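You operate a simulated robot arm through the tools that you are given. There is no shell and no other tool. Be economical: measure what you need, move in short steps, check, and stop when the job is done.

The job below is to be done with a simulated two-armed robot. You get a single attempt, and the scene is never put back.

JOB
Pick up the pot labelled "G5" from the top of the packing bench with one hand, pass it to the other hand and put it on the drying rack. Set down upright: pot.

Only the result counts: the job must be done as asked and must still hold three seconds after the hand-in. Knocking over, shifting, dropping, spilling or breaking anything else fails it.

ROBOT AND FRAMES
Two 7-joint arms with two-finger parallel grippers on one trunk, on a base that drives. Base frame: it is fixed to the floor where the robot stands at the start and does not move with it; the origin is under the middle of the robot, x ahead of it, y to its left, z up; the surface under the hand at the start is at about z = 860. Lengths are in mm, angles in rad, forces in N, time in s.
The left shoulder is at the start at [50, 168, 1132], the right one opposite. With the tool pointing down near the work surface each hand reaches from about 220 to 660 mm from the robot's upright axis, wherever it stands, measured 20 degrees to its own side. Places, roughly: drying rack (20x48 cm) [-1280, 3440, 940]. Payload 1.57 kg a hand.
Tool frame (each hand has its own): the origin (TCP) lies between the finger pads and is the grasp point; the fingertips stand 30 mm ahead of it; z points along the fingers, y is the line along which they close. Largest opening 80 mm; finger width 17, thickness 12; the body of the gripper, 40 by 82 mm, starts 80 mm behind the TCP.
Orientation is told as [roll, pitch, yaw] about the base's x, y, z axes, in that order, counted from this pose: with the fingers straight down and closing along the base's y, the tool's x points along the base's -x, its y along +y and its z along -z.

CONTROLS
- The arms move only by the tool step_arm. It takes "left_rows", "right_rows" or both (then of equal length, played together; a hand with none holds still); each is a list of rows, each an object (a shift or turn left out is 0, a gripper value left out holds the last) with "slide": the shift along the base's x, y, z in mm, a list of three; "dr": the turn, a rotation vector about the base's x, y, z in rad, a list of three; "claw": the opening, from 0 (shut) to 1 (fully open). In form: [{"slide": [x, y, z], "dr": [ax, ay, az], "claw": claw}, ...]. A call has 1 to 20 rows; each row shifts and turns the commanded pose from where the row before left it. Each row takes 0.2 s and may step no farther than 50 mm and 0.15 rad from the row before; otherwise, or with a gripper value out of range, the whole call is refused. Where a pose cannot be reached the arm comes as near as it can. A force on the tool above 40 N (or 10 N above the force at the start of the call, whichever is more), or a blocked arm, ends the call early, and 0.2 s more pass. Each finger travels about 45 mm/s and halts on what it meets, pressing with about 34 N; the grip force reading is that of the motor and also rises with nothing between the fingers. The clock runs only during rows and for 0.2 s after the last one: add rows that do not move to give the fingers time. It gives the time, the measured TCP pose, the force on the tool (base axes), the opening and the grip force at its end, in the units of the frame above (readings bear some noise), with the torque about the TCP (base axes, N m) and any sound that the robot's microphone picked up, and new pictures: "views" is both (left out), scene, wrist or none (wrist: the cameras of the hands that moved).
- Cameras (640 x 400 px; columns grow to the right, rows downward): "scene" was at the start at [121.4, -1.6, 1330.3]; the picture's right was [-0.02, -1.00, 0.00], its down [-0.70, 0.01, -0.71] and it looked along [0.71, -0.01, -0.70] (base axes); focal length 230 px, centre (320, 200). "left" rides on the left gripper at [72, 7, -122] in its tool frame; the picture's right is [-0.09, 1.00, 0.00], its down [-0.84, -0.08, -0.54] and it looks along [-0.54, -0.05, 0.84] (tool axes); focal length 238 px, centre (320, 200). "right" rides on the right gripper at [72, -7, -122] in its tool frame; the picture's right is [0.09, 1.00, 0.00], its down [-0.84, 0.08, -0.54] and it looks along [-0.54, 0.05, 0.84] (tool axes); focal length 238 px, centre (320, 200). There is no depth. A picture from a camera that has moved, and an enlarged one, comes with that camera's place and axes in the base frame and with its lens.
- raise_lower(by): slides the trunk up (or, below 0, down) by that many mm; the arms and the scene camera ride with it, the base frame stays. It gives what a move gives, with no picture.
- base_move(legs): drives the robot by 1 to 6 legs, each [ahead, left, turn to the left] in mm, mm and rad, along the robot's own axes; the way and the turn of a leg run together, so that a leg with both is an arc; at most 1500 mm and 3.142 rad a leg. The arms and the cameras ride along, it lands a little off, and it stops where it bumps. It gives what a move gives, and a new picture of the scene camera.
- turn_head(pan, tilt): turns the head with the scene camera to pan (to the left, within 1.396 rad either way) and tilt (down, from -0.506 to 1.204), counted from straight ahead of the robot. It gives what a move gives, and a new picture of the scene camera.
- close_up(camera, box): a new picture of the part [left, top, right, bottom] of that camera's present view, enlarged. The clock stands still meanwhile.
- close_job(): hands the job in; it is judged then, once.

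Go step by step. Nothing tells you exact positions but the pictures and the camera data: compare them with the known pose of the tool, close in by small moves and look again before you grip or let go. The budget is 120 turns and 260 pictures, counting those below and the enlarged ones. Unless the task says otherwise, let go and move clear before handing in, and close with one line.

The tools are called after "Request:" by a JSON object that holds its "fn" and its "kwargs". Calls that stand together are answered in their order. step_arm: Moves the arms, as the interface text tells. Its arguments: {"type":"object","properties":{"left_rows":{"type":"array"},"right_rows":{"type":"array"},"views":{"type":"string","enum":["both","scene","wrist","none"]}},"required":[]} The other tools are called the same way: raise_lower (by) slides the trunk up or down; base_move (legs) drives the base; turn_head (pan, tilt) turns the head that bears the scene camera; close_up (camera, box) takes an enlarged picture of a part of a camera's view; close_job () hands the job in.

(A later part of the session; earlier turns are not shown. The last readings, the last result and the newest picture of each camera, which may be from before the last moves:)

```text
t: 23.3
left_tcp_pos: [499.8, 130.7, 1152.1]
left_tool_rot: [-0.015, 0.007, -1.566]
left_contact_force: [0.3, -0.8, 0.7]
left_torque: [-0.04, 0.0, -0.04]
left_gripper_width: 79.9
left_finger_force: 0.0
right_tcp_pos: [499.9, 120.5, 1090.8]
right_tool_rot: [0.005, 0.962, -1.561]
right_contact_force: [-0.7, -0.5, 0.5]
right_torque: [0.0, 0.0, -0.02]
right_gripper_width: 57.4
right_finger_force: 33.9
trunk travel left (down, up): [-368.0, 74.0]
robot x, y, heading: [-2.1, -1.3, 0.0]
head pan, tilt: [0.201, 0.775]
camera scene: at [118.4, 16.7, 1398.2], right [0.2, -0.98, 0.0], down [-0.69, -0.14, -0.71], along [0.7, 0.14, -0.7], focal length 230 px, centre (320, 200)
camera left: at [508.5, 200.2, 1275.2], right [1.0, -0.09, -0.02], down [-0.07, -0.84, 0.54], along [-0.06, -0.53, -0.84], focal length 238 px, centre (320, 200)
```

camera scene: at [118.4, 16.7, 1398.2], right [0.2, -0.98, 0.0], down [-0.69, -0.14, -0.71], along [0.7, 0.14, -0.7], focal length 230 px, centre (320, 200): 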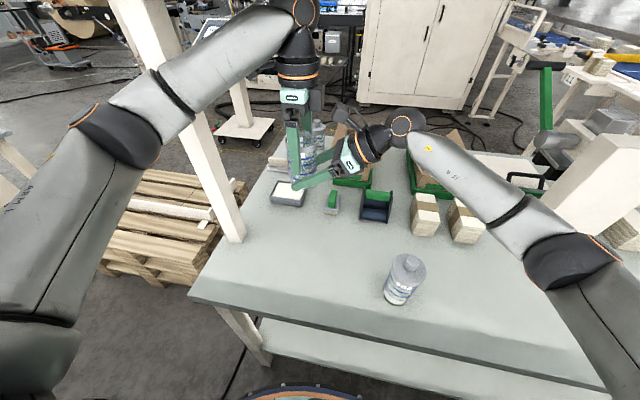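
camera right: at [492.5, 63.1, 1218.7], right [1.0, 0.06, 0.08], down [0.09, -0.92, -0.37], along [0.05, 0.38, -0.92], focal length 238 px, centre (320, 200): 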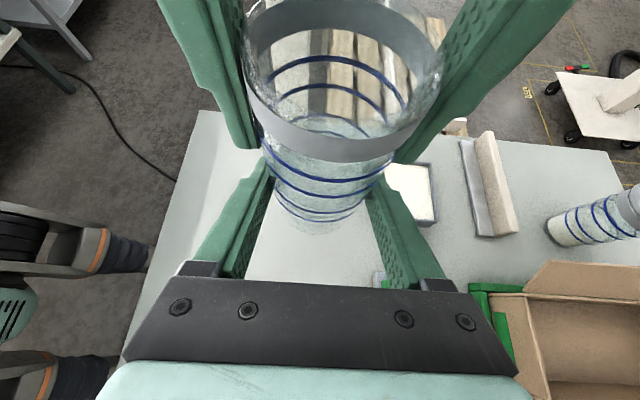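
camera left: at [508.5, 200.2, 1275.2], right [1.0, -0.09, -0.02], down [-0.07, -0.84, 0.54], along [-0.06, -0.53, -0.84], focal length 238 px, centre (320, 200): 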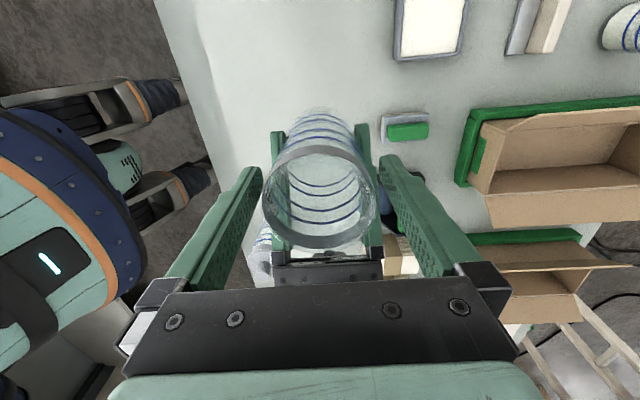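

The right hand holds the pot alone. I separate the hands by raising the left and lowering the right a little.

Request:
{"fn": "step_arm", "kwargs": {"left_rows": [{"slide": [0, 0, 10]}, {"slide": [0, 0, 10]}, {"slide": [0, 0, 10]}, {"slide": [0, 0, 5]}, {}], "right_rows": [{"slide": [0, 0, -10]}, {"slide": [0, 0, -10]}, {"slide": [0, 0, -10]}, {"slide": [0, 0, -10]}, {}]}}

Request:
{"fn": "close_up", "kwargs": {"camera": "scene", "box": [260, 80, 420, 210]}}

```text
t: 24.7
left_tcp_pos: [496.8, 130.5, 1152.6]
left_tool_rot: [-0.092, 0.025, -1.574]
left_contact_force: [-0.1, 0.6, 0.2]
left_torque: [0.05, 0.02, -0.02]
left_gripper_width: 79.6
left_finger_force: 0.2
right_tcp_pos: [499.3, 120.0, 1053.1]
right_tool_rot: [0.004, 0.958, -1.563]
right_contact_force: [-0.1, 0.4, -0.7]
right_torque: [0.02, 0.01, -0.01]
right_gripper_width: 57.4
right_finger_force: 34.0
trunk travel left (down, up): [-368.0, 74.0]
robot x, y, heading: [1.0, 1.0, -0.001]
head pan, tilt: [0.201, 0.775]
stopped in row 5 (left hand): the arm was blocked; the commanded pose is now the measured one
camera scene: at [118.8, 16.0, 1401.1], right [0.2, -0.98, 0.0], down [-0.69, -0.14, -0.71], along [0.7, 0.14, -0.7], focal length 230 px, centre (320, 200)
camera right: at [492.3, 61.6, 1180.6], right [1.0, 0.06, 0.08], down [0.08, -0.92, -0.37], along [0.05, 0.38, -0.92], focal length 238 px, centre (320, 200)
camera left: at [514.9, 198.4, 1276.3], right [0.99, -0.09, -0.09], down [-0.03, -0.85, 0.53], along [-0.13, -0.52, -0.85], focal length 238 px, centre (320, 200)
```

scene: 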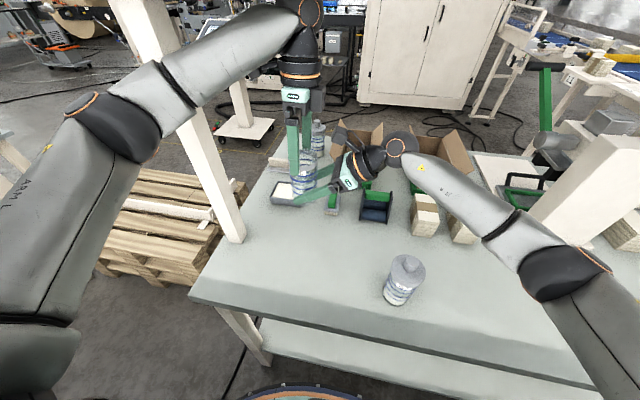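
right: 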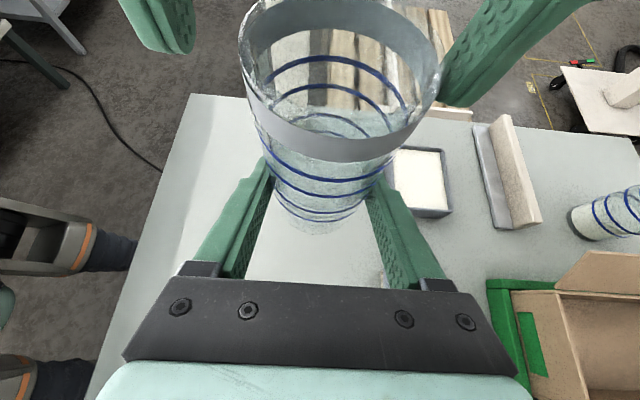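
left: 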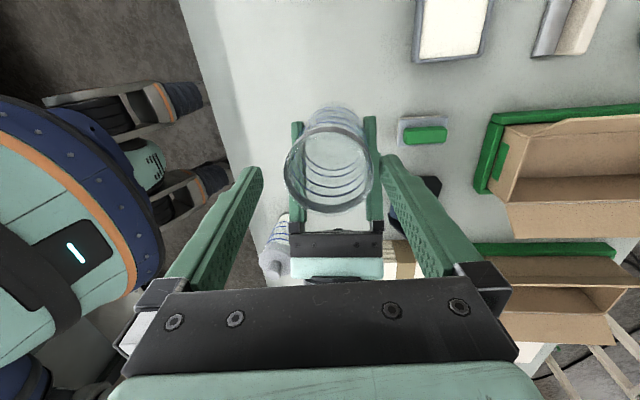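

```text
3.08 times, centred on (340, 145) of scene
camera zoom: at [118.8, 16.0, 1401.1], right [0.2, -0.98, 0.0], down [-0.69, -0.14, -0.71], along [0.7, 0.14, -0.7], focal length 708 px, centre (258, 369)
```

zoom: 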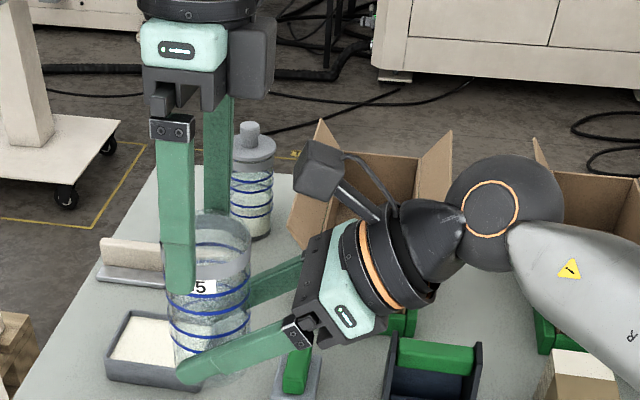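

The left arm is at its ceiling, so I lower the right hand another 38 mm to clear the fingertips. The bench below is still about 120 mm away.

Request:
{"fn": "step_arm", "kwargs": {"right_rows": [{"slide": [0, 0, -13]}, {"slide": [0, 0, -13]}, {"slide": [0, 0, -12]}, {}]}}

Request:
{"fn": "close_up", "kwargs": {"camera": "scene", "box": [260, 80, 420, 210]}}

```text
t: 25.7
left_tcp_pos: [495.5, 130.2, 1152.6]
left_tool_rot: [-0.085, 0.023, -1.577]
left_contact_force: [0.6, -0.1, 0.1]
left_torque: [-0.02, 0.01, 0.03]
left_gripper_width: 79.9
left_finger_force: 0.0
right_tcp_pos: [499.5, 121.4, 1011.0]
right_tool_rot: [0.007, 0.96, -1.563]
right_contact_force: [-0.1, -0.1, 0.3]
right_torque: [-0.01, 0.0, -0.03]
right_gripper_width: 57.6
right_finger_force: 34.0
trunk travel left (down, up): [-368.0, 74.0]
robot x, y, heading: [-3.0, 1.6, -0.006]
head pan, tilt: [0.201, 0.775]
camera scene: at [117.6, 16.0, 1398.5], right [0.2, -0.98, 0.0], down [-0.69, -0.14, -0.71], along [0.7, 0.14, -0.7], focal length 230 px, centre (320, 200)
camera right: at [491.5, 62.0, 1140.4], right [1.0, 0.06, 0.08], down [0.08, -0.92, -0.37], along [0.05, 0.38, -0.92], focal length 238 px, centre (320, 200)
```

scene: 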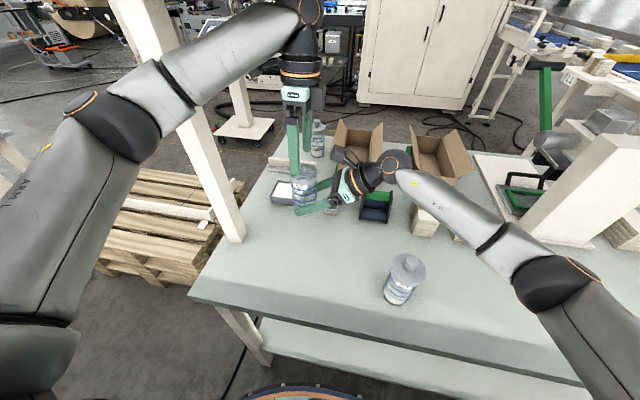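
right: 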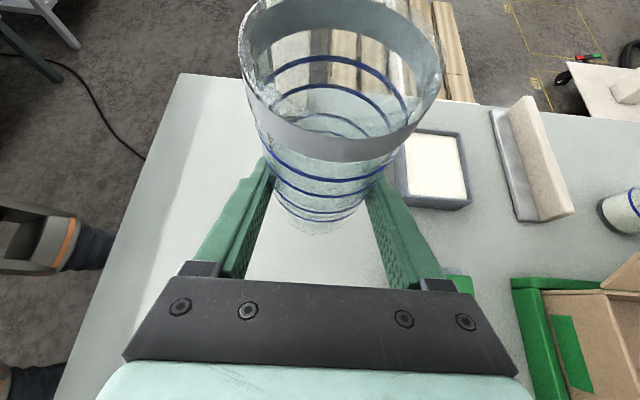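

```text
3.08 times, centred on (340, 145) of scene
camera zoom: at [117.6, 16.0, 1398.5], right [0.2, -0.98, 0.0], down [-0.69, -0.14, -0.71], along [0.7, 0.14, -0.7], focal length 708 px, centre (258, 369)
```

zoom: 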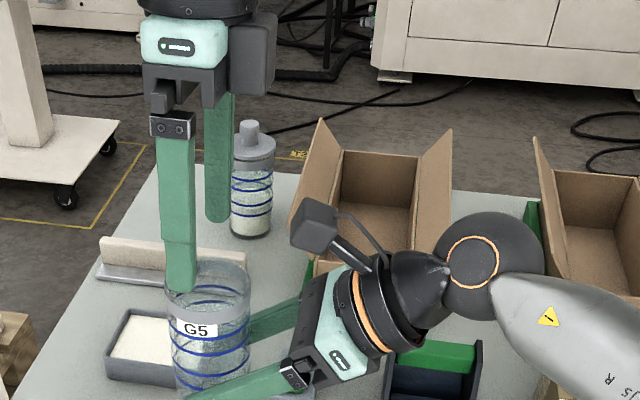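

The left fingertips are now about 30 mm above the rim. I draw the left hand back toward the robot, then down and to its own side.

Request:
{"fn": "step_arm", "kwargs": {"left_rows": [{"slide": [-20, 0, 0]}, {"slide": [-30, 0, 0]}, {"slide": [-30, 5, 0]}, {"slide": [-25, 15, -10], "dr": [0, -0.03, 0]}, {"slide": [-20, 20, -15], "dr": [0, -0.03, 0]}, {"slide": [-15, 20, -20], "dr": [0, -0.02, 0]}, {"slide": [-10, 20, -20]}, {"slide": [0, 0, -20]}, {}]}}

```text
t: 27.7
left_tcp_pos: [347.1, 209.8, 1066.4]
left_tool_rot: [-0.008, 0.024, -1.572]
left_contact_force: [0.8, 0.8, 0.4]
left_torque: [0.01, 0.05, 0.01]
left_gripper_width: 79.9
left_finger_force: 0.1
right_tcp_pos: [498.5, 120.1, 1013.6]
right_tool_rot: [0.006, 0.959, -1.56]
right_contact_force: [-0.2, 0.2, -0.7]
right_torque: [0.0, -0.01, -0.01]
right_gripper_width: 57.4
right_finger_force: 33.6
trunk travel left (down, up): [-368.0, 74.0]
robot x, y, heading: [-3.1, -0.5, 0.001]
head pan, tilt: [0.201, 0.775]
camera scene: at [117.3, 15.9, 1398.4], right [0.2, -0.98, 0.0], down [-0.69, -0.14, -0.71], along [0.7, 0.14, -0.7], focal length 230 px, centre (320, 200)
camera left: at [354.4, 277.8, 1190.4], right [1.0, -0.09, -0.01], down [-0.08, -0.85, 0.52], along [-0.06, -0.52, -0.85], focal length 238 px, centre (320, 200)
```

scene: 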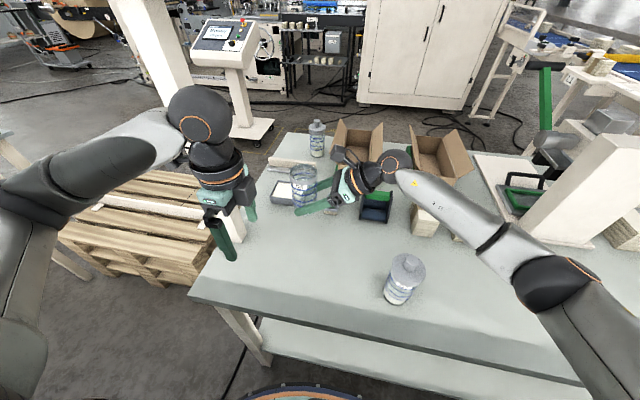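
left: 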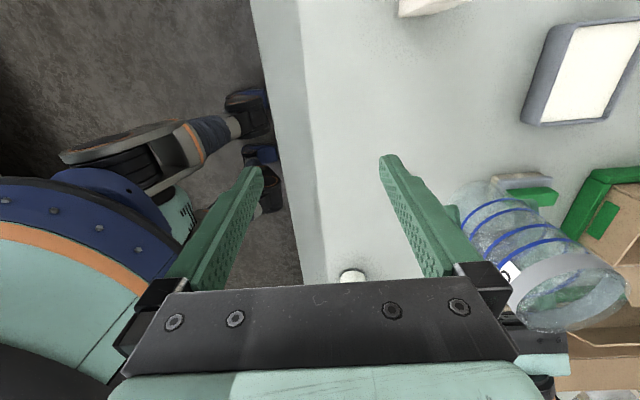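

The left hand is clear. I lift the pot in the right hand well above everything on the bench and pull it in a little before driving.

Request:
{"fn": "step_arm", "kwargs": {"right_rows": [{"slide": [0, 0, 30]}, {"slide": [0, 0, 30]}, {"slide": [0, 0, 30]}, {"slide": [0, 0, 25]}, {"slide": [-10, -20, 0]}, {"slide": [-10, -20, 0]}, {"slide": [-10, -20, 0]}, {"slide": [-10, -20, 0]}, {}]}}

Request:
{"fn": "turn_head", "kwargs": {"pan": 1.2, "tilt": 0.6}}

Request:
{"fn": "turn_head", "kwargs": {"pan": -1.2, "tilt": 0.6}}

```text
t: 29.7
left_tcp_pos: [346.7, 210.6, 1066.6]
left_tool_rot: [-0.006, 0.025, -1.573]
left_contact_force: [-1.0, -0.6, 0.4]
left_torque: [-0.05, -0.01, 0.03]
left_gripper_width: 80.2
left_finger_force: 0.1
right_tcp_pos: [457.5, 40.2, 1127.3]
right_tool_rot: [0.005, 0.96, -1.561]
right_contact_force: [0.2, 0.1, -1.6]
right_torque: [-0.01, -0.03, -0.01]
right_gripper_width: 57.2
right_finger_force: 33.9
trunk travel left (down, up): [-368.0, 74.0]
robot x, y, heading: [-4.1, -2.6, 0.001]
head pan, tilt: [0.201, 0.775]
camera scene: at [117.4, 16.1, 1398.4], right [0.2, -0.98, 0.0], down [-0.69, -0.14, -0.71], along [0.7, 0.14, -0.7], focal length 230 px, centre (320, 200)
camera right: at [450.3, -18.3, 1255.0], right [1.0, 0.06, 0.08], down [0.08, -0.92, -0.37], along [0.05, 0.38, -0.92], focal length 238 px, centre (320, 200)
```

scene: 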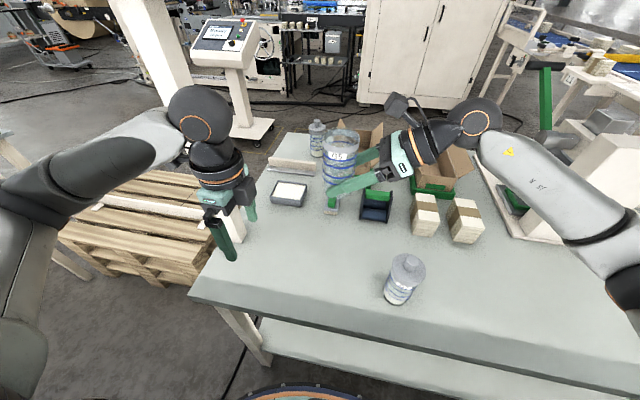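
right: 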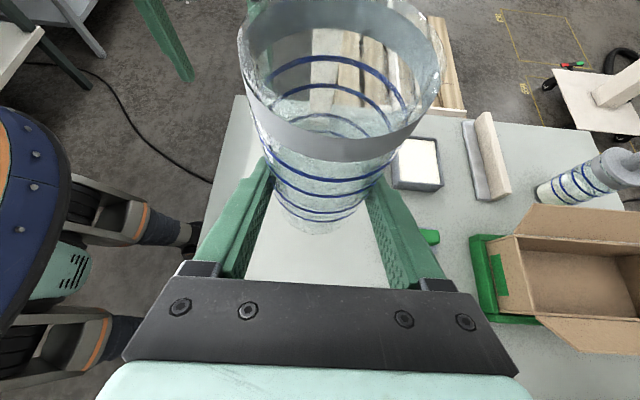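

```text
t: 30.9
left_tcp_pos: [345.8, 210.5, 1066.7]
left_tool_rot: [-0.006, 0.025, -1.573]
left_contact_force: [-0.3, -0.5, 0.2]
left_torque: [0.01, -0.01, 0.0]
left_gripper_width: 80.0
left_finger_force: 0.0
right_tcp_pos: [457.8, 38.9, 1126.2]
right_tool_rot: [0.007, 0.961, -1.56]
right_contact_force: [-0.1, -0.6, -1.2]
right_torque: [-0.03, 0.02, 0.01]
right_gripper_width: 57.6
right_finger_force: 34.1
trunk travel left (down, up): [-368.0, 74.0]
robot x, y, heading: [-2.7, 0.5, 0.002]
head pan, tilt: [1.201, 0.6]
camera scene: at [69.3, 82.0, 1413.3], right [0.93, -0.36, 0.0], down [-0.21, -0.53, -0.82], along [0.3, 0.77, -0.57], focal length 230 px, centre (320, 200)
```

scene: 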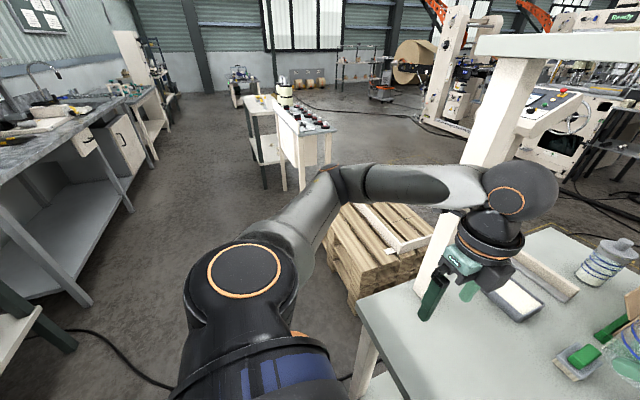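

```text
t: 33.1
left_tcp_pos: [346.6, 209.9, 1065.3]
left_tool_rot: [-0.009, 0.024, -1.573]
left_contact_force: [-0.5, -0.8, 0.5]
left_torque: [-0.02, -0.02, 0.01]
left_gripper_width: 79.9
left_finger_force: 0.1
right_tcp_pos: [458.4, 40.6, 1128.3]
right_tool_rot: [0.007, 0.96, -1.56]
right_contact_force: [-0.4, 0.5, -1.4]
right_torque: [-0.01, 0.01, 0.03]
right_gripper_width: 57.6
right_finger_force: 33.4
trunk travel left (down, up): [-368.0, 74.0]
robot x, y, heading: [-1.4, 2.3, 0.002]
head pan, tilt: [-1.201, 0.6]
camera scene: at [69.1, -82.7, 1413.3], right [-0.93, -0.36, 0.0], down [-0.2, 0.53, -0.83], along [0.3, -0.77, -0.56], focal length 230 px, centre (320, 200)
```

scene: 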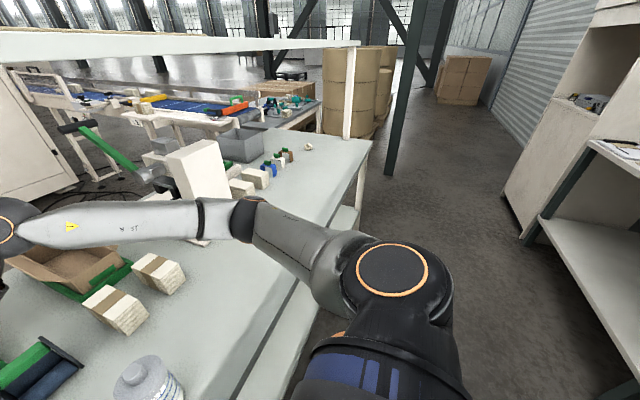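

The pot is held steadily. Now I face the head forward, back away from the bench and turn left along the aisle.

Request:
{"fn": "turn_head", "kwargs": {"pan": 0, "tilt": 0.5}}

Request:
{"fn": "base_move", "kwargs": {"legs": [[-330, 0, 0], [0, 0, 1.571]]}}

```text
t: 34.5
left_tcp_pos: [346.5, 210.3, 1066.6]
left_tool_rot: [-0.008, 0.023, -1.572]
left_contact_force: [0.1, 1.0, -0.5]
left_torque: [0.0, 0.0, 0.02]
left_gripper_width: 80.1
left_finger_force: 0.0
right_tcp_pos: [459.1, 40.3, 1127.3]
right_tool_rot: [0.009, 0.961, -1.559]
right_contact_force: [0.8, -0.8, -1.9]
right_torque: [0.0, 0.02, -0.01]
right_gripper_width: 57.4
right_finger_force: 34.2
trunk travel left (down, up): [-368.0, 74.0]
robot x, y, heading: [-5.8, -0.2, 0.001]
head pan, tilt: [0.0, 0.499]
camera scene: at [128.2, -0.5, 1422.4], right [0.0, -1.0, 0.0], down [-0.48, 0.0, -0.88], along [0.88, 0.0, -0.48], focal length 230 px, centre (320, 200)
```

scene: 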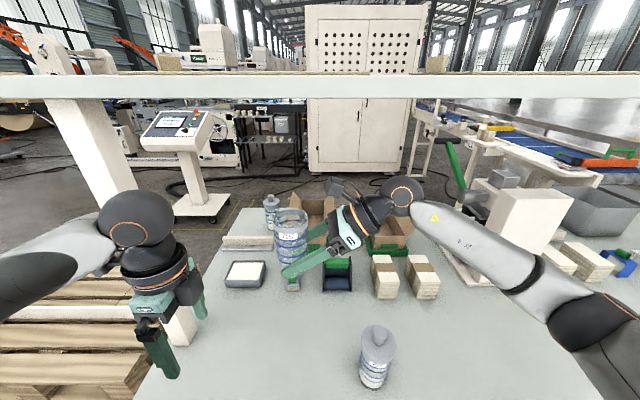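

```text
t: 40.6
left_tcp_pos: [-551.0, 343.4, 1066.2]
left_tool_rot: [-0.006, 0.024, 0.023]
left_contact_force: [-0.1, -0.1, 0.1]
left_torque: [0.02, -0.03, 0.0]
left_gripper_width: 80.2
left_finger_force: 0.0
right_tcp_pos: [-383.9, 459.1, 1126.6]
right_tool_rot: [0.007, 0.96, 0.038]
right_contact_force: [0.2, 0.7, -1.8]
right_torque: [-0.01, -0.04, 0.02]
right_gripper_width: 57.5
right_finger_force: 33.7
trunk travel left (down, up): [-368.0, 74.0]
robot x, y, heading: [-331.2, -2.4, 1.594]
head pan, tilt: [0.0, 0.499]
camera scene: at [-335.5, 130.6, 1422.4], right [1.0, 0.02, 0.0], down [0.01, -0.48, -0.88], along [-0.02, 0.88, -0.48], focal length 230 px, centre (320, 200)
```

scene: 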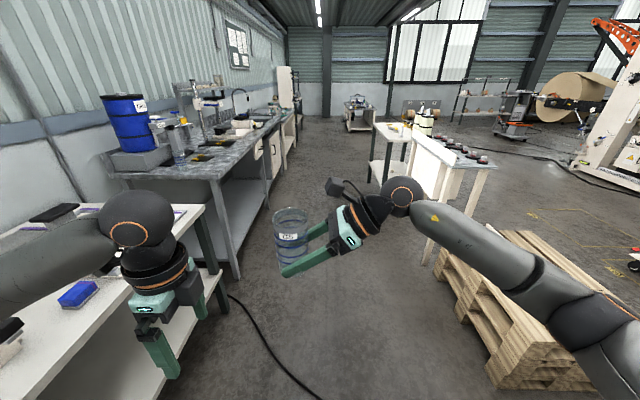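

The aisle ahead is clear. I correct the heading slightly and drive along the aisle.

Request:
{"fn": "base_move", "kwargs": {"legs": [[0, 0, -0.025], [1500, 0, 0], [1100, 0, 0]]}}

Request:
{"fn": "turn_head", "kwargs": {"pan": 0.9, "tilt": 0.5}}

```text
t: 53.5
left_tcp_pos: [-499.7, 2933.7, 1066.2]
left_tool_rot: [-0.007, 0.025, -0.027]
left_contact_force: [0.5, -0.7, -0.1]
left_torque: [0.03, 0.01, -0.02]
left_gripper_width: 80.1
left_finger_force: 0.0
right_tcp_pos: [-326.0, 3040.7, 1126.2]
right_tool_rot: [0.007, 0.959, -0.014]
right_contact_force: [-0.3, -0.1, -1.5]
right_torque: [-0.03, 0.01, -0.03]
right_gripper_width: 57.4
right_finger_force: 34.3
trunk travel left (down, up): [-368.0, 74.0]
robot x, y, heading: [-301.7, 2581.2, 1.548]
head pan, tilt: [0.0, 0.499]
camera scene: at [-294.9, 2710.1, 1422.3], right [1.0, -0.03, 0.0], down [-0.01, -0.48, -0.88], along [0.02, 0.88, -0.48], focal length 230 px, centre (320, 200)
```

scene: 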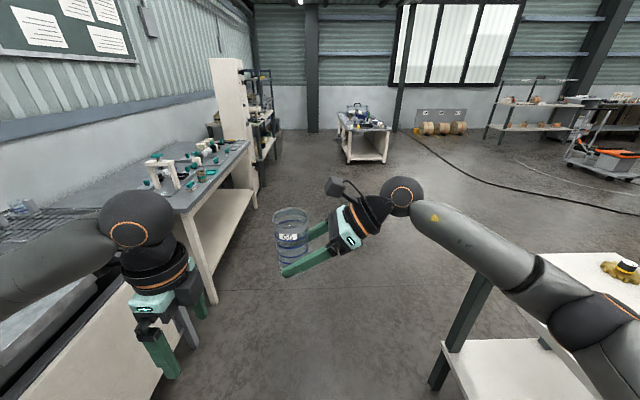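

```text
t: 54.7
left_tcp_pos: [-499.7, 2933.0, 1065.2]
left_tool_rot: [-0.007, 0.024, -0.027]
left_contact_force: [-0.1, 0.4, 0.4]
left_torque: [-0.04, -0.01, 0.0]
left_gripper_width: 80.1
left_finger_force: 0.0
right_tcp_pos: [-326.9, 3040.0, 1126.7]
right_tool_rot: [0.006, 0.96, -0.012]
right_contact_force: [-0.3, 0.3, -0.7]
right_torque: [0.0, 0.02, 0.01]
right_gripper_width: 57.4
right_finger_force: 33.9
trunk travel left (down, up): [-368.0, 74.0]
robot x, y, heading: [-297.3, 2577.7, 1.55]
head pan, tilt: [0.901, 0.499]
camera scene: at [-367.0, 2677.2, 1422.4], right [0.64, 0.77, 0.0], down [0.37, -0.31, -0.88], along [-0.67, 0.56, -0.48], focal length 230 px, centre (320, 200)
```

scene: 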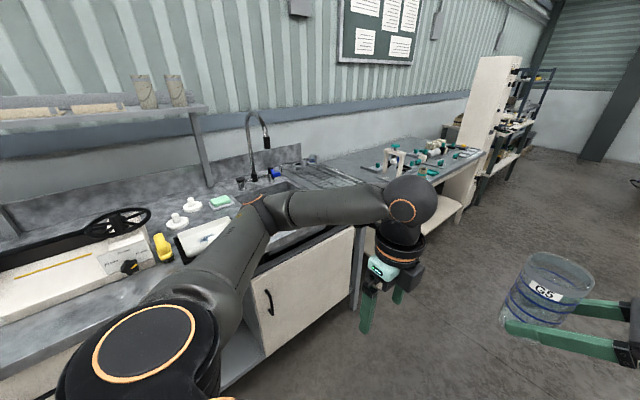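

The rack lies beyond the sink, past my left arm. I'll drive a bit further, turn to face the counter, and look.

Request:
{"fn": "turn_head", "kwargs": {"pan": 0, "tilt": 0.6}}

Request:
{"fn": "base_move", "kwargs": {"legs": [[680, 0, 0], [0, 0, 1.592]]}}

Request:
{"fn": "close_up", "kwargs": {"camera": "scene", "box": [200, 80, 480, 260]}}

```text
t: 55.9
left_tcp_pos: [-499.9, 2933.8, 1065.9]
left_tool_rot: [-0.007, 0.023, -0.026]
left_contact_force: [0.1, 0.0, -0.1]
left_torque: [-0.02, -0.01, 0.02]
left_gripper_width: 80.0
left_finger_force: 0.0
right_tcp_pos: [-326.5, 3040.1, 1125.9]
right_tool_rot: [0.007, 0.96, -0.015]
right_contact_force: [-0.2, -0.3, -1.2]
right_torque: [0.0, -0.03, 0.0]
right_gripper_width: 57.4
right_finger_force: 34.1
trunk travel left (down, up): [-368.0, 74.0]
robot x, y, heading: [-297.3, 2577.8, 1.542]
head pan, tilt: [0.0, 0.6]
camera scene: at [-295.0, 2707.3, 1413.3], right [1.0, -0.02, 0.0], down [-0.01, -0.56, -0.83], along [0.02, 0.82, -0.56], focal length 230 px, centre (320, 200)
```

scene: 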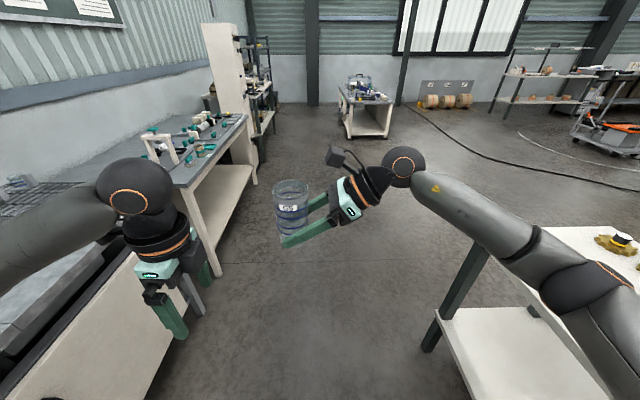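

```text
t: 63.5
left_tcp_pos: [-627.7, 3035.2, 1065.2]
left_tool_rot: [-0.006, 0.024, 1.585]
left_contact_force: [-0.1, -0.1, 0.6]
left_torque: [-0.01, -0.02, 0.0]
left_gripper_width: 80.2
left_finger_force: 0.0
right_tcp_pos: [-741.6, 3203.5, 1127.2]
right_tool_rot: [0.007, 0.961, 1.597]
right_contact_force: [0.0, -0.5, -0.7]
right_torque: [0.06, -0.03, 0.02]
right_gripper_width: 57.6
right_finger_force: 34.8
trunk travel left (down, up): [-368.0, 74.0]
robot x, y, heading: [-284.1, 3251.6, -3.126]
head pan, tilt: [0.0, 0.6]
camera scene: at [-410.1, 3249.2, 1413.3], right [-0.01, 1.0, 0.0], down [0.56, 0.01, -0.83], along [-0.82, -0.01, -0.56], focal length 230 px, centre (320, 200)
```

scene: 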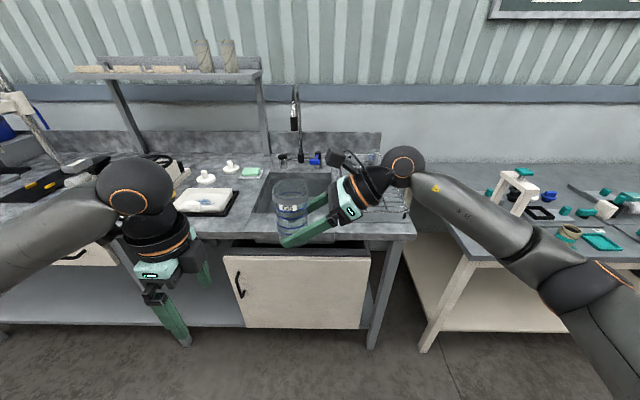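

```text
2.22 times, centred on (340, 170) of scene
camera zoom: at [-410.1, 3249.2, 1413.3], right [-0.01, 1.0, 0.0], down [0.56, 0.01, -0.83], along [-0.82, -0.01, -0.56], focal length 512 px, centre (276, 267)
```

zoom: 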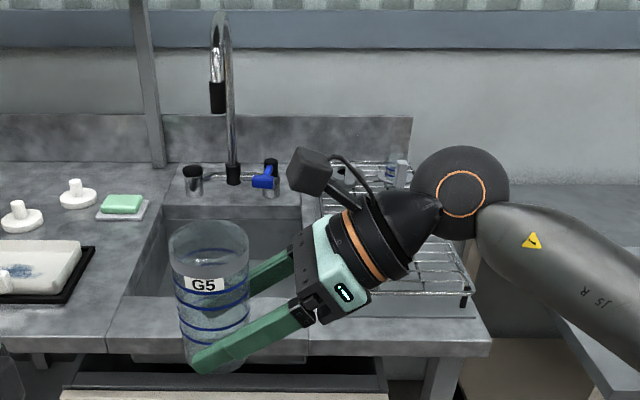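

The rack is to the right behind my arm, with its long side running away from me. I'll strafe right so I can see it between the hands.

Request:
{"fn": "base_move", "kwargs": {"legs": [[0, -290, 0]]}}

Request:
{"fn": "close_up", "kwargs": {"camera": "scene", "box": [180, 80, 380, 260]}}

```text
t: 66.7
left_tcp_pos: [-631.6, 3331.1, 1066.0]
left_tool_rot: [-0.006, 0.024, 1.578]
left_contact_force: [0.8, 0.1, -0.1]
left_torque: [0.0, -0.02, -0.02]
left_gripper_width: 80.2
left_finger_force: 0.0
right_tcp_pos: [-745.1, 3499.3, 1127.2]
right_tool_rot: [0.006, 0.96, 1.589]
right_contact_force: [-0.7, -0.8, -0.5]
right_torque: [-0.01, 0.04, -0.01]
right_gripper_width: 57.3
right_finger_force: 34.2
trunk travel left (down, up): [-368.0, 74.0]
robot x, y, heading: [-282.1, 3543.2, -3.132]
head pan, tilt: [0.0, 0.6]
camera scene: at [-413.4, 3542.6, 1413.3], right [-0.01, 1.0, 0.0], down [0.56, 0.0, -0.83], along [-0.82, -0.01, -0.56], focal length 230 px, centre (320, 200)
```

scene: 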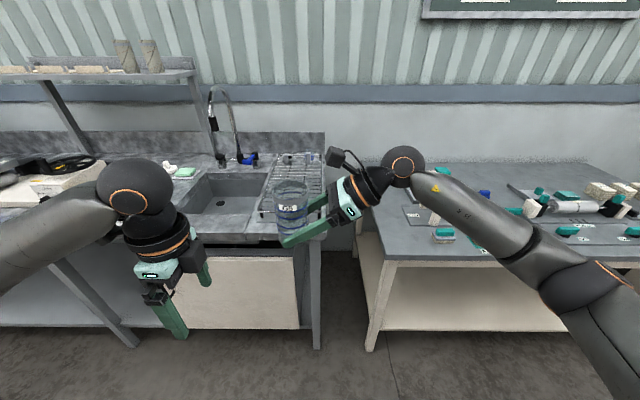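

```text
2.22 times, centred on (280, 170) of scene
camera zoom: at [-413.4, 3542.6, 1413.3], right [-0.01, 1.0, 0.0], down [0.56, 0.0, -0.83], along [-0.82, -0.01, -0.56], focal length 512 px, centre (409, 267)
```

zoom: 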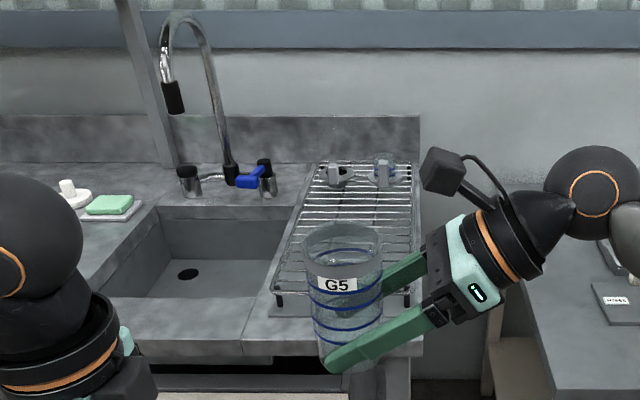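

The rack's front part is empty; there are two small items at the far end. I'll shift left a little and then drive up to the counter.

Request:
{"fn": "base_move", "kwargs": {"legs": [[0, 110, 0], [330, 0, 0]]}}

Request:
{"fn": "turn_head", "kwargs": {"pan": 0, "tilt": 0.8}}

Request:
{"fn": "close_up", "kwargs": {"camera": "scene", "box": [220, 60, 420, 200]}}

Request:
{"fn": "close_up", "kwargs": {"camera": "right", "box": [0, 0, 640, 400]}}

```text
t: 70.1
left_tcp_pos: [-961.2, 3218.4, 1066.6]
left_tool_rot: [-0.007, 0.023, 1.579]
left_contact_force: [0.1, 0.0, -0.1]
left_torque: [-0.01, -0.03, 0.01]
left_gripper_width: 80.3
left_finger_force: 0.1
right_tcp_pos: [-1074.7, 3387.3, 1127.4]
right_tool_rot: [0.006, 0.961, 1.59]
right_contact_force: [0.3, 0.1, -2.1]
right_torque: [0.03, -0.02, 0.04]
right_gripper_width: 57.3
right_finger_force: 33.9
trunk travel left (down, up): [-368.0, 74.0]
robot x, y, heading: [-616.9, 3434.3, -3.133]
head pan, tilt: [0.0, 0.6]
camera scene: at [-743.9, 3430.6, 1413.2], right [-0.01, 1.0, 0.0], down [0.57, 0.01, -0.82], along [-0.82, -0.01, -0.57], focal length 230 px, centre (320, 200)
```

scene: 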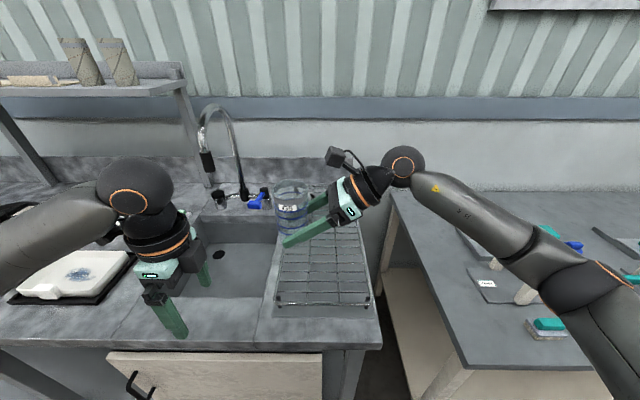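

```text
t: 70.8
left_tcp_pos: [-962.8, 3219.0, 1065.8]
left_tool_rot: [-0.009, 0.025, 1.579]
left_contact_force: [0.2, -0.5, -0.1]
left_torque: [0.02, 0.0, -0.02]
left_gripper_width: 80.3
left_finger_force: 0.1
right_tcp_pos: [-1074.7, 3386.5, 1127.0]
right_tool_rot: [0.009, 0.959, 1.593]
right_contact_force: [0.9, 0.3, -1.1]
right_torque: [0.01, 0.01, -0.03]
right_gripper_width: 57.7
right_finger_force: 34.2
trunk travel left (down, up): [-368.0, 74.0]
robot x, y, heading: [-610.8, 3433.5, -3.13]
head pan, tilt: [0.0, 0.799]
camera scene: at [-735.6, 3430.7, 1396.5], right [-0.01, 1.0, 0.0], down [0.72, 0.01, -0.7], along [-0.7, -0.01, -0.72], focal length 230 px, centre (320, 200)
```

scene: 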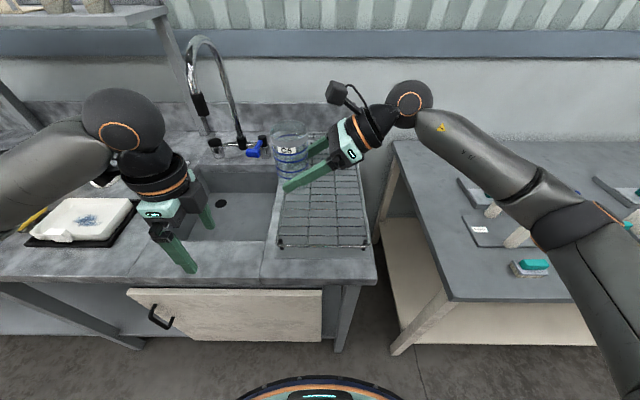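

```text
2.86 times, centred on (320, 130) of scene
camera zoom: at [-735.6, 3430.7, 1396.5], right [-0.01, 1.0, 0.0], down [0.72, 0.01, -0.7], along [-0.7, -0.01, -0.72], focal length 658 px, centre (320, 400)
```

zoom: 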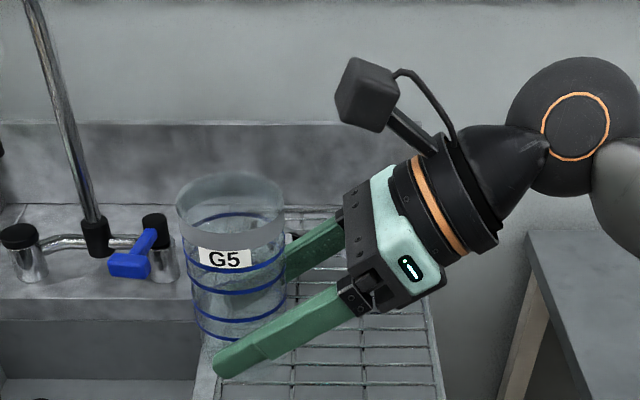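

```text
1.00 times, centred on (320, 200) of right (not enlarged: the box is as wide or as high as the picture)
camera zoom: at [-1069.5, 3445.7, 1254.8], right [-0.99, -0.07, 0.08], down [-0.09, 0.92, -0.37], along [-0.05, -0.38, -0.92], focal length 238 px, centre (320, 200)
```

zoom: 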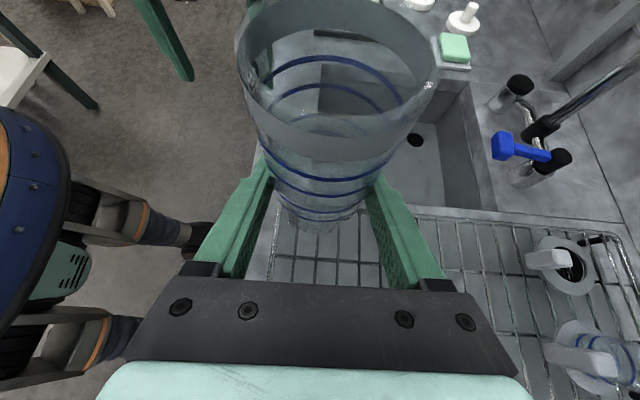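

I'm at the counter. I zoom on the rack surface to see its wires.

Request:
{"fn": "close_up", "kwargs": {"camera": "scene", "box": [260, 155, 390, 260]}}

```text
3.81 times, centred on (325, 208) of scene
camera zoom: at [-735.6, 3430.7, 1396.5], right [-0.01, 1.0, 0.0], down [0.72, 0.01, -0.7], along [-0.7, -0.01, -0.72], focal length 877 px, centre (301, 171)
```

zoom: 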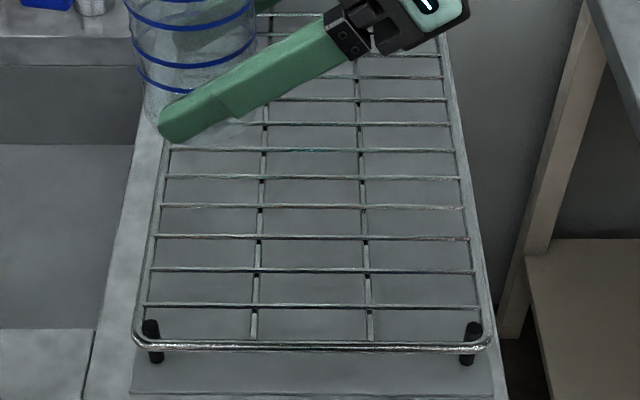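

The rack is a flat grid: rungs at a 28 mm pitch, centre near y 3437, at about z 940. I'll bring the pot over [-1131, 3437] and lower it to roughly 20 mm above.

Request:
{"fn": "step_arm", "kwargs": {"right_rows": [{"slide": [-19, 19, 0]}, {"slide": [-19, 19, 0]}, {"slide": [-18, 20, 0]}, {"slide": [0, 0, -30]}, {"slide": [0, 0, -30]}, {"slide": [0, 0, -30]}, {"slide": [0, 0, -30]}, {}]}}

Request:
{"fn": "close_up", "kwargs": {"camera": "scene", "box": [260, 135, 390, 240]}}

Request:
{"fn": "close_up", "kwargs": {"camera": "right", "box": [220, 80, 460, 260]}}

```text
t: 72.6
left_tcp_pos: [-960.9, 3218.7, 1066.4]
left_tool_rot: [-0.007, 0.023, 1.579]
left_contact_force: [-0.6, 0.3, -0.1]
left_torque: [0.03, -0.03, 0.02]
left_gripper_width: 79.9
left_finger_force: 0.1
right_tcp_pos: [-1131.1, 3444.7, 1007.3]
right_tool_rot: [0.007, 0.958, 1.595]
right_contact_force: [0.2, 0.8, -1.2]
right_torque: [0.01, 0.02, 0.02]
right_gripper_width: 57.5
right_finger_force: 34.5
trunk travel left (down, up): [-368.0, 74.0]
robot x, y, heading: [-614.6, 3432.5, -3.134]
head pan, tilt: [0.0, 0.799]
camera scene: at [-735.5, 3430.7, 1396.4], right [-0.01, 1.0, 0.0], down [0.72, 0.01, -0.7], along [-0.7, -0.01, -0.72], focal length 230 px, centre (320, 200)
camera right: at [-1125.4, 3504.5, 1135.9], right [-0.99, -0.07, 0.08], down [-0.09, 0.92, -0.37], along [-0.05, -0.38, -0.92], focal length 238 px, centre (320, 200)
```

scene: 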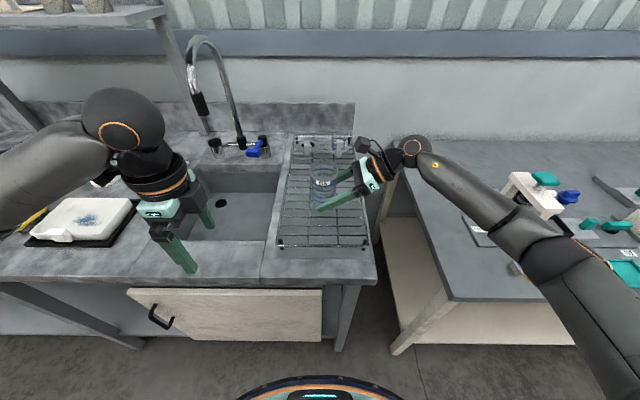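
right: 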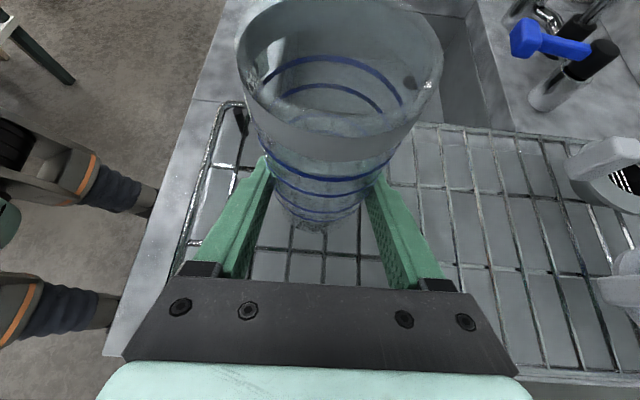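

```text
3.81 times, centred on (325, 188) of scene
camera zoom: at [-735.5, 3430.7, 1396.4], right [-0.01, 1.0, 0.0], down [0.72, 0.01, -0.7], along [-0.7, -0.01, -0.72], focal length 877 px, centre (301, 248)
```

zoom: 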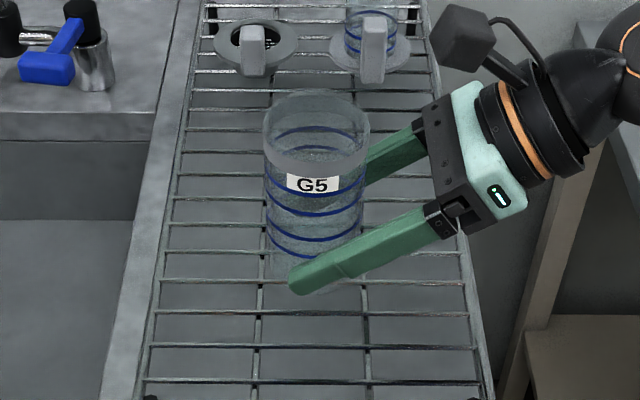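

```text
2.22 times, centred on (340, 170) of right
camera zoom: at [-1125.4, 3504.5, 1135.9], right [-0.99, -0.07, 0.08], down [-0.09, 0.92, -0.37], along [-0.05, -0.38, -0.92], focal length 530 px, centre (276, 267)
```

zoom: 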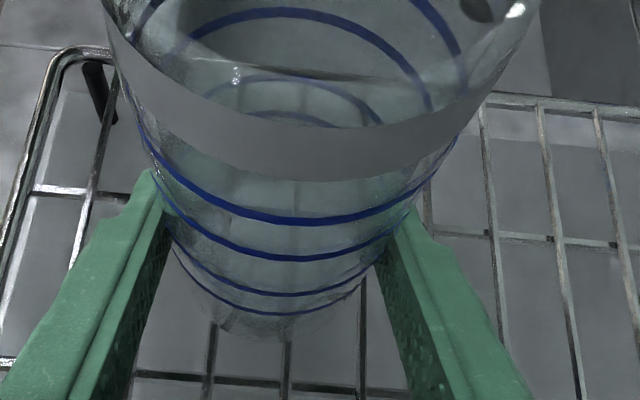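

The rack top comes out at about z 937, and the pot is centred between two rungs. I lower 26 mm and check.

Request:
{"fn": "step_arm", "kwargs": {"right_rows": [{"slide": [0, 0, -10]}, {"slide": [0, 0, -10]}, {"slide": [0, 0, -6]}, {}], "views": "wrist"}}

Request:
{"fn": "close_up", "kwargs": {"camera": "scene", "box": [290, 145, 370, 225]}}

```text
t: 73.6
left_tcp_pos: [-962.8, 3217.6, 1066.1]
left_tool_rot: [-0.007, 0.024, 1.579]
left_contact_force: [0.2, 0.1, 0.3]
left_torque: [0.0, 0.01, -0.01]
left_gripper_width: 80.0
left_finger_force: 0.0
right_tcp_pos: [-1129.6, 3445.3, 980.7]
right_tool_rot: [0.009, 0.96, 1.591]
right_contact_force: [-0.5, -0.4, -1.3]
right_torque: [0.03, -0.02, 0.01]
right_gripper_width: 57.1
right_finger_force: 33.9
trunk travel left (down, up): [-368.0, 74.0]
robot x, y, heading: [-611.4, 3431.1, -3.13]
head pan, tilt: [0.0, 0.799]
camera right: at [-1125.2, 3504.7, 1109.1], right [-0.99, -0.07, 0.08], down [-0.09, 0.92, -0.37], along [-0.05, -0.38, -0.92], focal length 238 px, centre (320, 200)
```

right: 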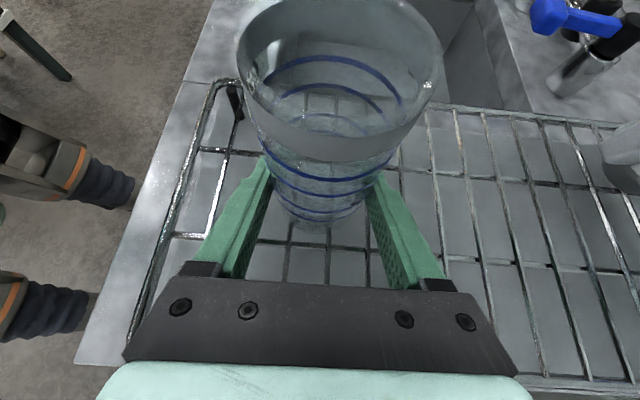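

```text
5.00 times, centred on (330, 185) of scene
camera zoom: at [-735.6, 3430.7, 1396.4], right [-0.01, 1.0, 0.0], down [0.72, 0.01, -0.7], along [-0.7, -0.01, -0.72], focal length 1151 px, centre (270, 275)
```

zoom: 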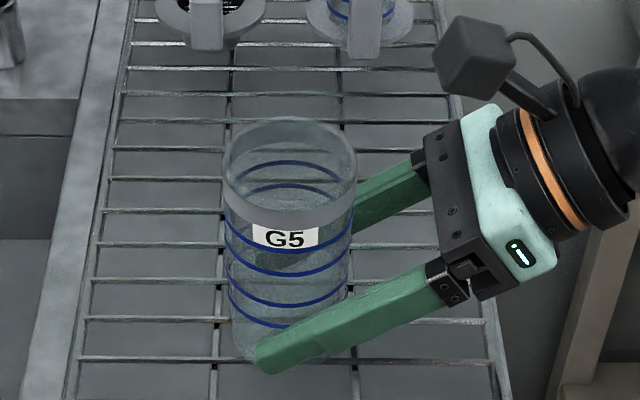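

About 8–10 mm remain, so I lower in small steps until contact shows in the force.

Request:
{"fn": "step_arm", "kwargs": {"right_rows": [{"slide": [0, 0, -2]}, {"slide": [0, 0, -2]}, {"slide": [0, 0, -2]}, {}], "views": "none"}}

Request:
{"fn": "step_arm", "kwargs": {"right_rows": [{"slide": [0, 0, -1]}, {"slide": [0, 0, -1]}, {}], "views": "none"}}

```text
t: 74.6
left_tcp_pos: [-959.7, 3218.6, 1067.2]
left_tool_rot: [-0.006, 0.024, 1.579]
left_contact_force: [0.0, 0.4, 0.2]
left_torque: [-0.05, 0.01, 0.01]
left_gripper_width: 79.9
left_finger_force: 0.0
right_tcp_pos: [-1132.1, 3445.8, 977.9]
right_tool_rot: [0.018, 0.966, 1.6]
right_contact_force: [-2.1, 5.1, 21.1]
right_torque: [0.25, -0.16, 0.07]
right_gripper_width: 57.4
right_finger_force: 34.2
trunk travel left (down, up): [-368.0, 74.0]
robot x, y, heading: [-615.9, 3430.1, -3.13]
head pan, tilt: [0.0, 0.799]
```

```text
t: 75.4
left_tcp_pos: [-960.5, 3218.7, 1067.3]
left_tool_rot: [-0.005, 0.025, 1.579]
left_contact_force: [-0.4, 0.7, -0.2]
left_torque: [-0.01, 0.01, -0.03]
left_gripper_width: 80.0
left_finger_force: 0.1
right_tcp_pos: [-1131.2, 3444.2, 976.6]
right_tool_rot: [0.017, 0.965, 1.601]
right_contact_force: [-1.4, 5.2, 23.1]
right_torque: [-0.27, -0.19, 0.0]
right_gripper_width: 57.5
right_finger_force: 33.9
trunk travel left (down, up): [-368.0, 74.0]
robot x, y, heading: [-616.0, 3434.4, -3.132]
head pan, tilt: [0.0, 0.799]
```

Contact at about TCP z 977 with 22 N, so the pot is on the rungs. I ease up 3 mm and look.

Request:
{"fn": "step_arm", "kwargs": {"right_rows": [{"slide": [0, 0, 2]}, {"slide": [0, 0, 1.5]}, {}], "views": "wrist"}}

Request:
{"fn": "close_up", "kwargs": {"camera": "scene", "box": [290, 145, 370, 225]}}

```text
t: 76.2
left_tcp_pos: [-961.4, 3218.1, 1066.9]
left_tool_rot: [-0.007, 0.024, 1.579]
left_contact_force: [0.0, -0.2, -0.6]
left_torque: [0.01, 0.01, 0.0]
left_gripper_width: 80.1
left_finger_force: 0.1
right_tcp_pos: [-1131.9, 3444.5, 977.8]
right_tool_rot: [0.009, 0.958, 1.594]
right_contact_force: [-5.1, -1.7, 12.9]
right_torque: [-0.5, 0.13, -0.14]
right_gripper_width: 57.4
right_finger_force: 34.1
trunk travel left (down, up): [-368.0, 74.0]
robot x, y, heading: [-618.3, 3432.9, -3.131]
head pan, tilt: [0.0, 0.799]
camera right: at [-1125.7, 3503.5, 1105.0], right [-0.99, -0.07, 0.08], down [-0.09, 0.92, -0.37], along [-0.05, -0.38, -0.92], focal length 238 px, centre (320, 200)
```

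right: 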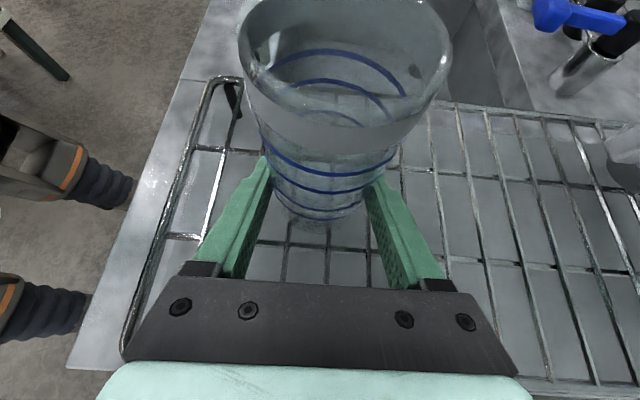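

```text
5.00 times, centred on (330, 185) of scene
camera zoom: at [-734.9, 3430.5, 1396.4], right [-0.01, 1.0, 0.0], down [0.72, 0.01, -0.7], along [-0.7, -0.01, -0.72], focal length 1151 px, centre (270, 275)
```

zoom: 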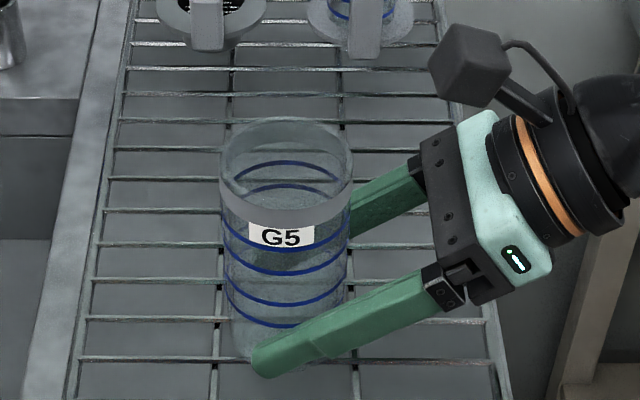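

Request:
{"fn": "step_arm", "kwargs": {"right_rows": [{"slide": [0, 0, 1.2]}, {}], "views": "none"}}

```text
t: 76.8
left_tcp_pos: [-960.6, 3217.6, 1065.3]
left_tool_rot: [-0.007, 0.023, 1.579]
left_contact_force: [-0.1, -0.2, 0.2]
left_torque: [0.01, 0.03, 0.0]
left_gripper_width: 80.0
left_finger_force: 0.0
right_tcp_pos: [-1131.0, 3445.3, 977.0]
right_tool_rot: [0.006, 0.96, 1.592]
right_contact_force: [-2.5, -2.0, 7.6]
right_torque: [-0.36, 0.13, -0.08]
right_gripper_width: 57.2
right_finger_force: 33.8
trunk travel left (down, up): [-368.0, 74.0]
robot x, y, heading: [-615.2, 3431.8, -3.128]
head pan, tilt: [0.0, 0.799]
```

The load is light, about 8 N, so the rack carries the pot. I open the fingers gradually.

Request:
{"fn": "step_arm", "kwargs": {"right_rows": [{"claw": 0.73}, {"claw": 0.76}, {"claw": 0.8}, {"claw": 0.87}, {"claw": 0.95}, {"claw": 1}, {}, {}], "views": "wrist"}}

Request:
{"fn": "close_up", "kwargs": {"camera": "scene", "box": [290, 145, 370, 225]}}

```text
t: 78.6
left_tcp_pos: [-961.7, 3218.8, 1065.0]
left_tool_rot: [-0.006, 0.025, 1.58]
left_contact_force: [0.7, 0.3, -0.1]
left_torque: [-0.03, -0.02, 0.01]
left_gripper_width: 79.8
left_finger_force: 0.1
right_tcp_pos: [-1131.1, 3444.5, 977.0]
right_tool_rot: [0.008, 0.962, 1.594]
right_contact_force: [-0.1, -0.4, 0.5]
right_torque: [-0.02, 0.01, -0.01]
right_gripper_width: 80.2
right_finger_force: 0.0
trunk travel left (down, up): [-368.0, 74.0]
robot x, y, heading: [-616.9, 3431.7, -3.131]
head pan, tilt: [0.0, 0.799]
camera right: at [-1125.7, 3503.7, 1105.7], right [-0.99, -0.07, 0.08], down [-0.09, 0.92, -0.37], along [-0.05, -0.38, -0.92], focal length 238 px, centre (320, 200)
```

right: 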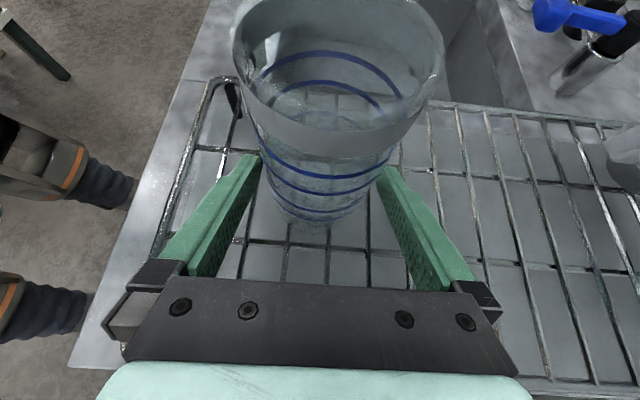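

```text
5.00 times, centred on (330, 185) of scene
camera zoom: at [-735.5, 3430.7, 1396.4], right [-0.01, 1.0, 0.0], down [0.72, 0.01, -0.7], along [-0.7, -0.01, -0.72], focal length 1151 px, centre (270, 275)
```

zoom: 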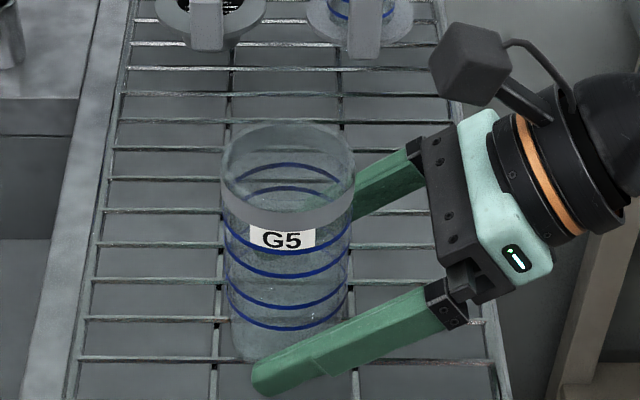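

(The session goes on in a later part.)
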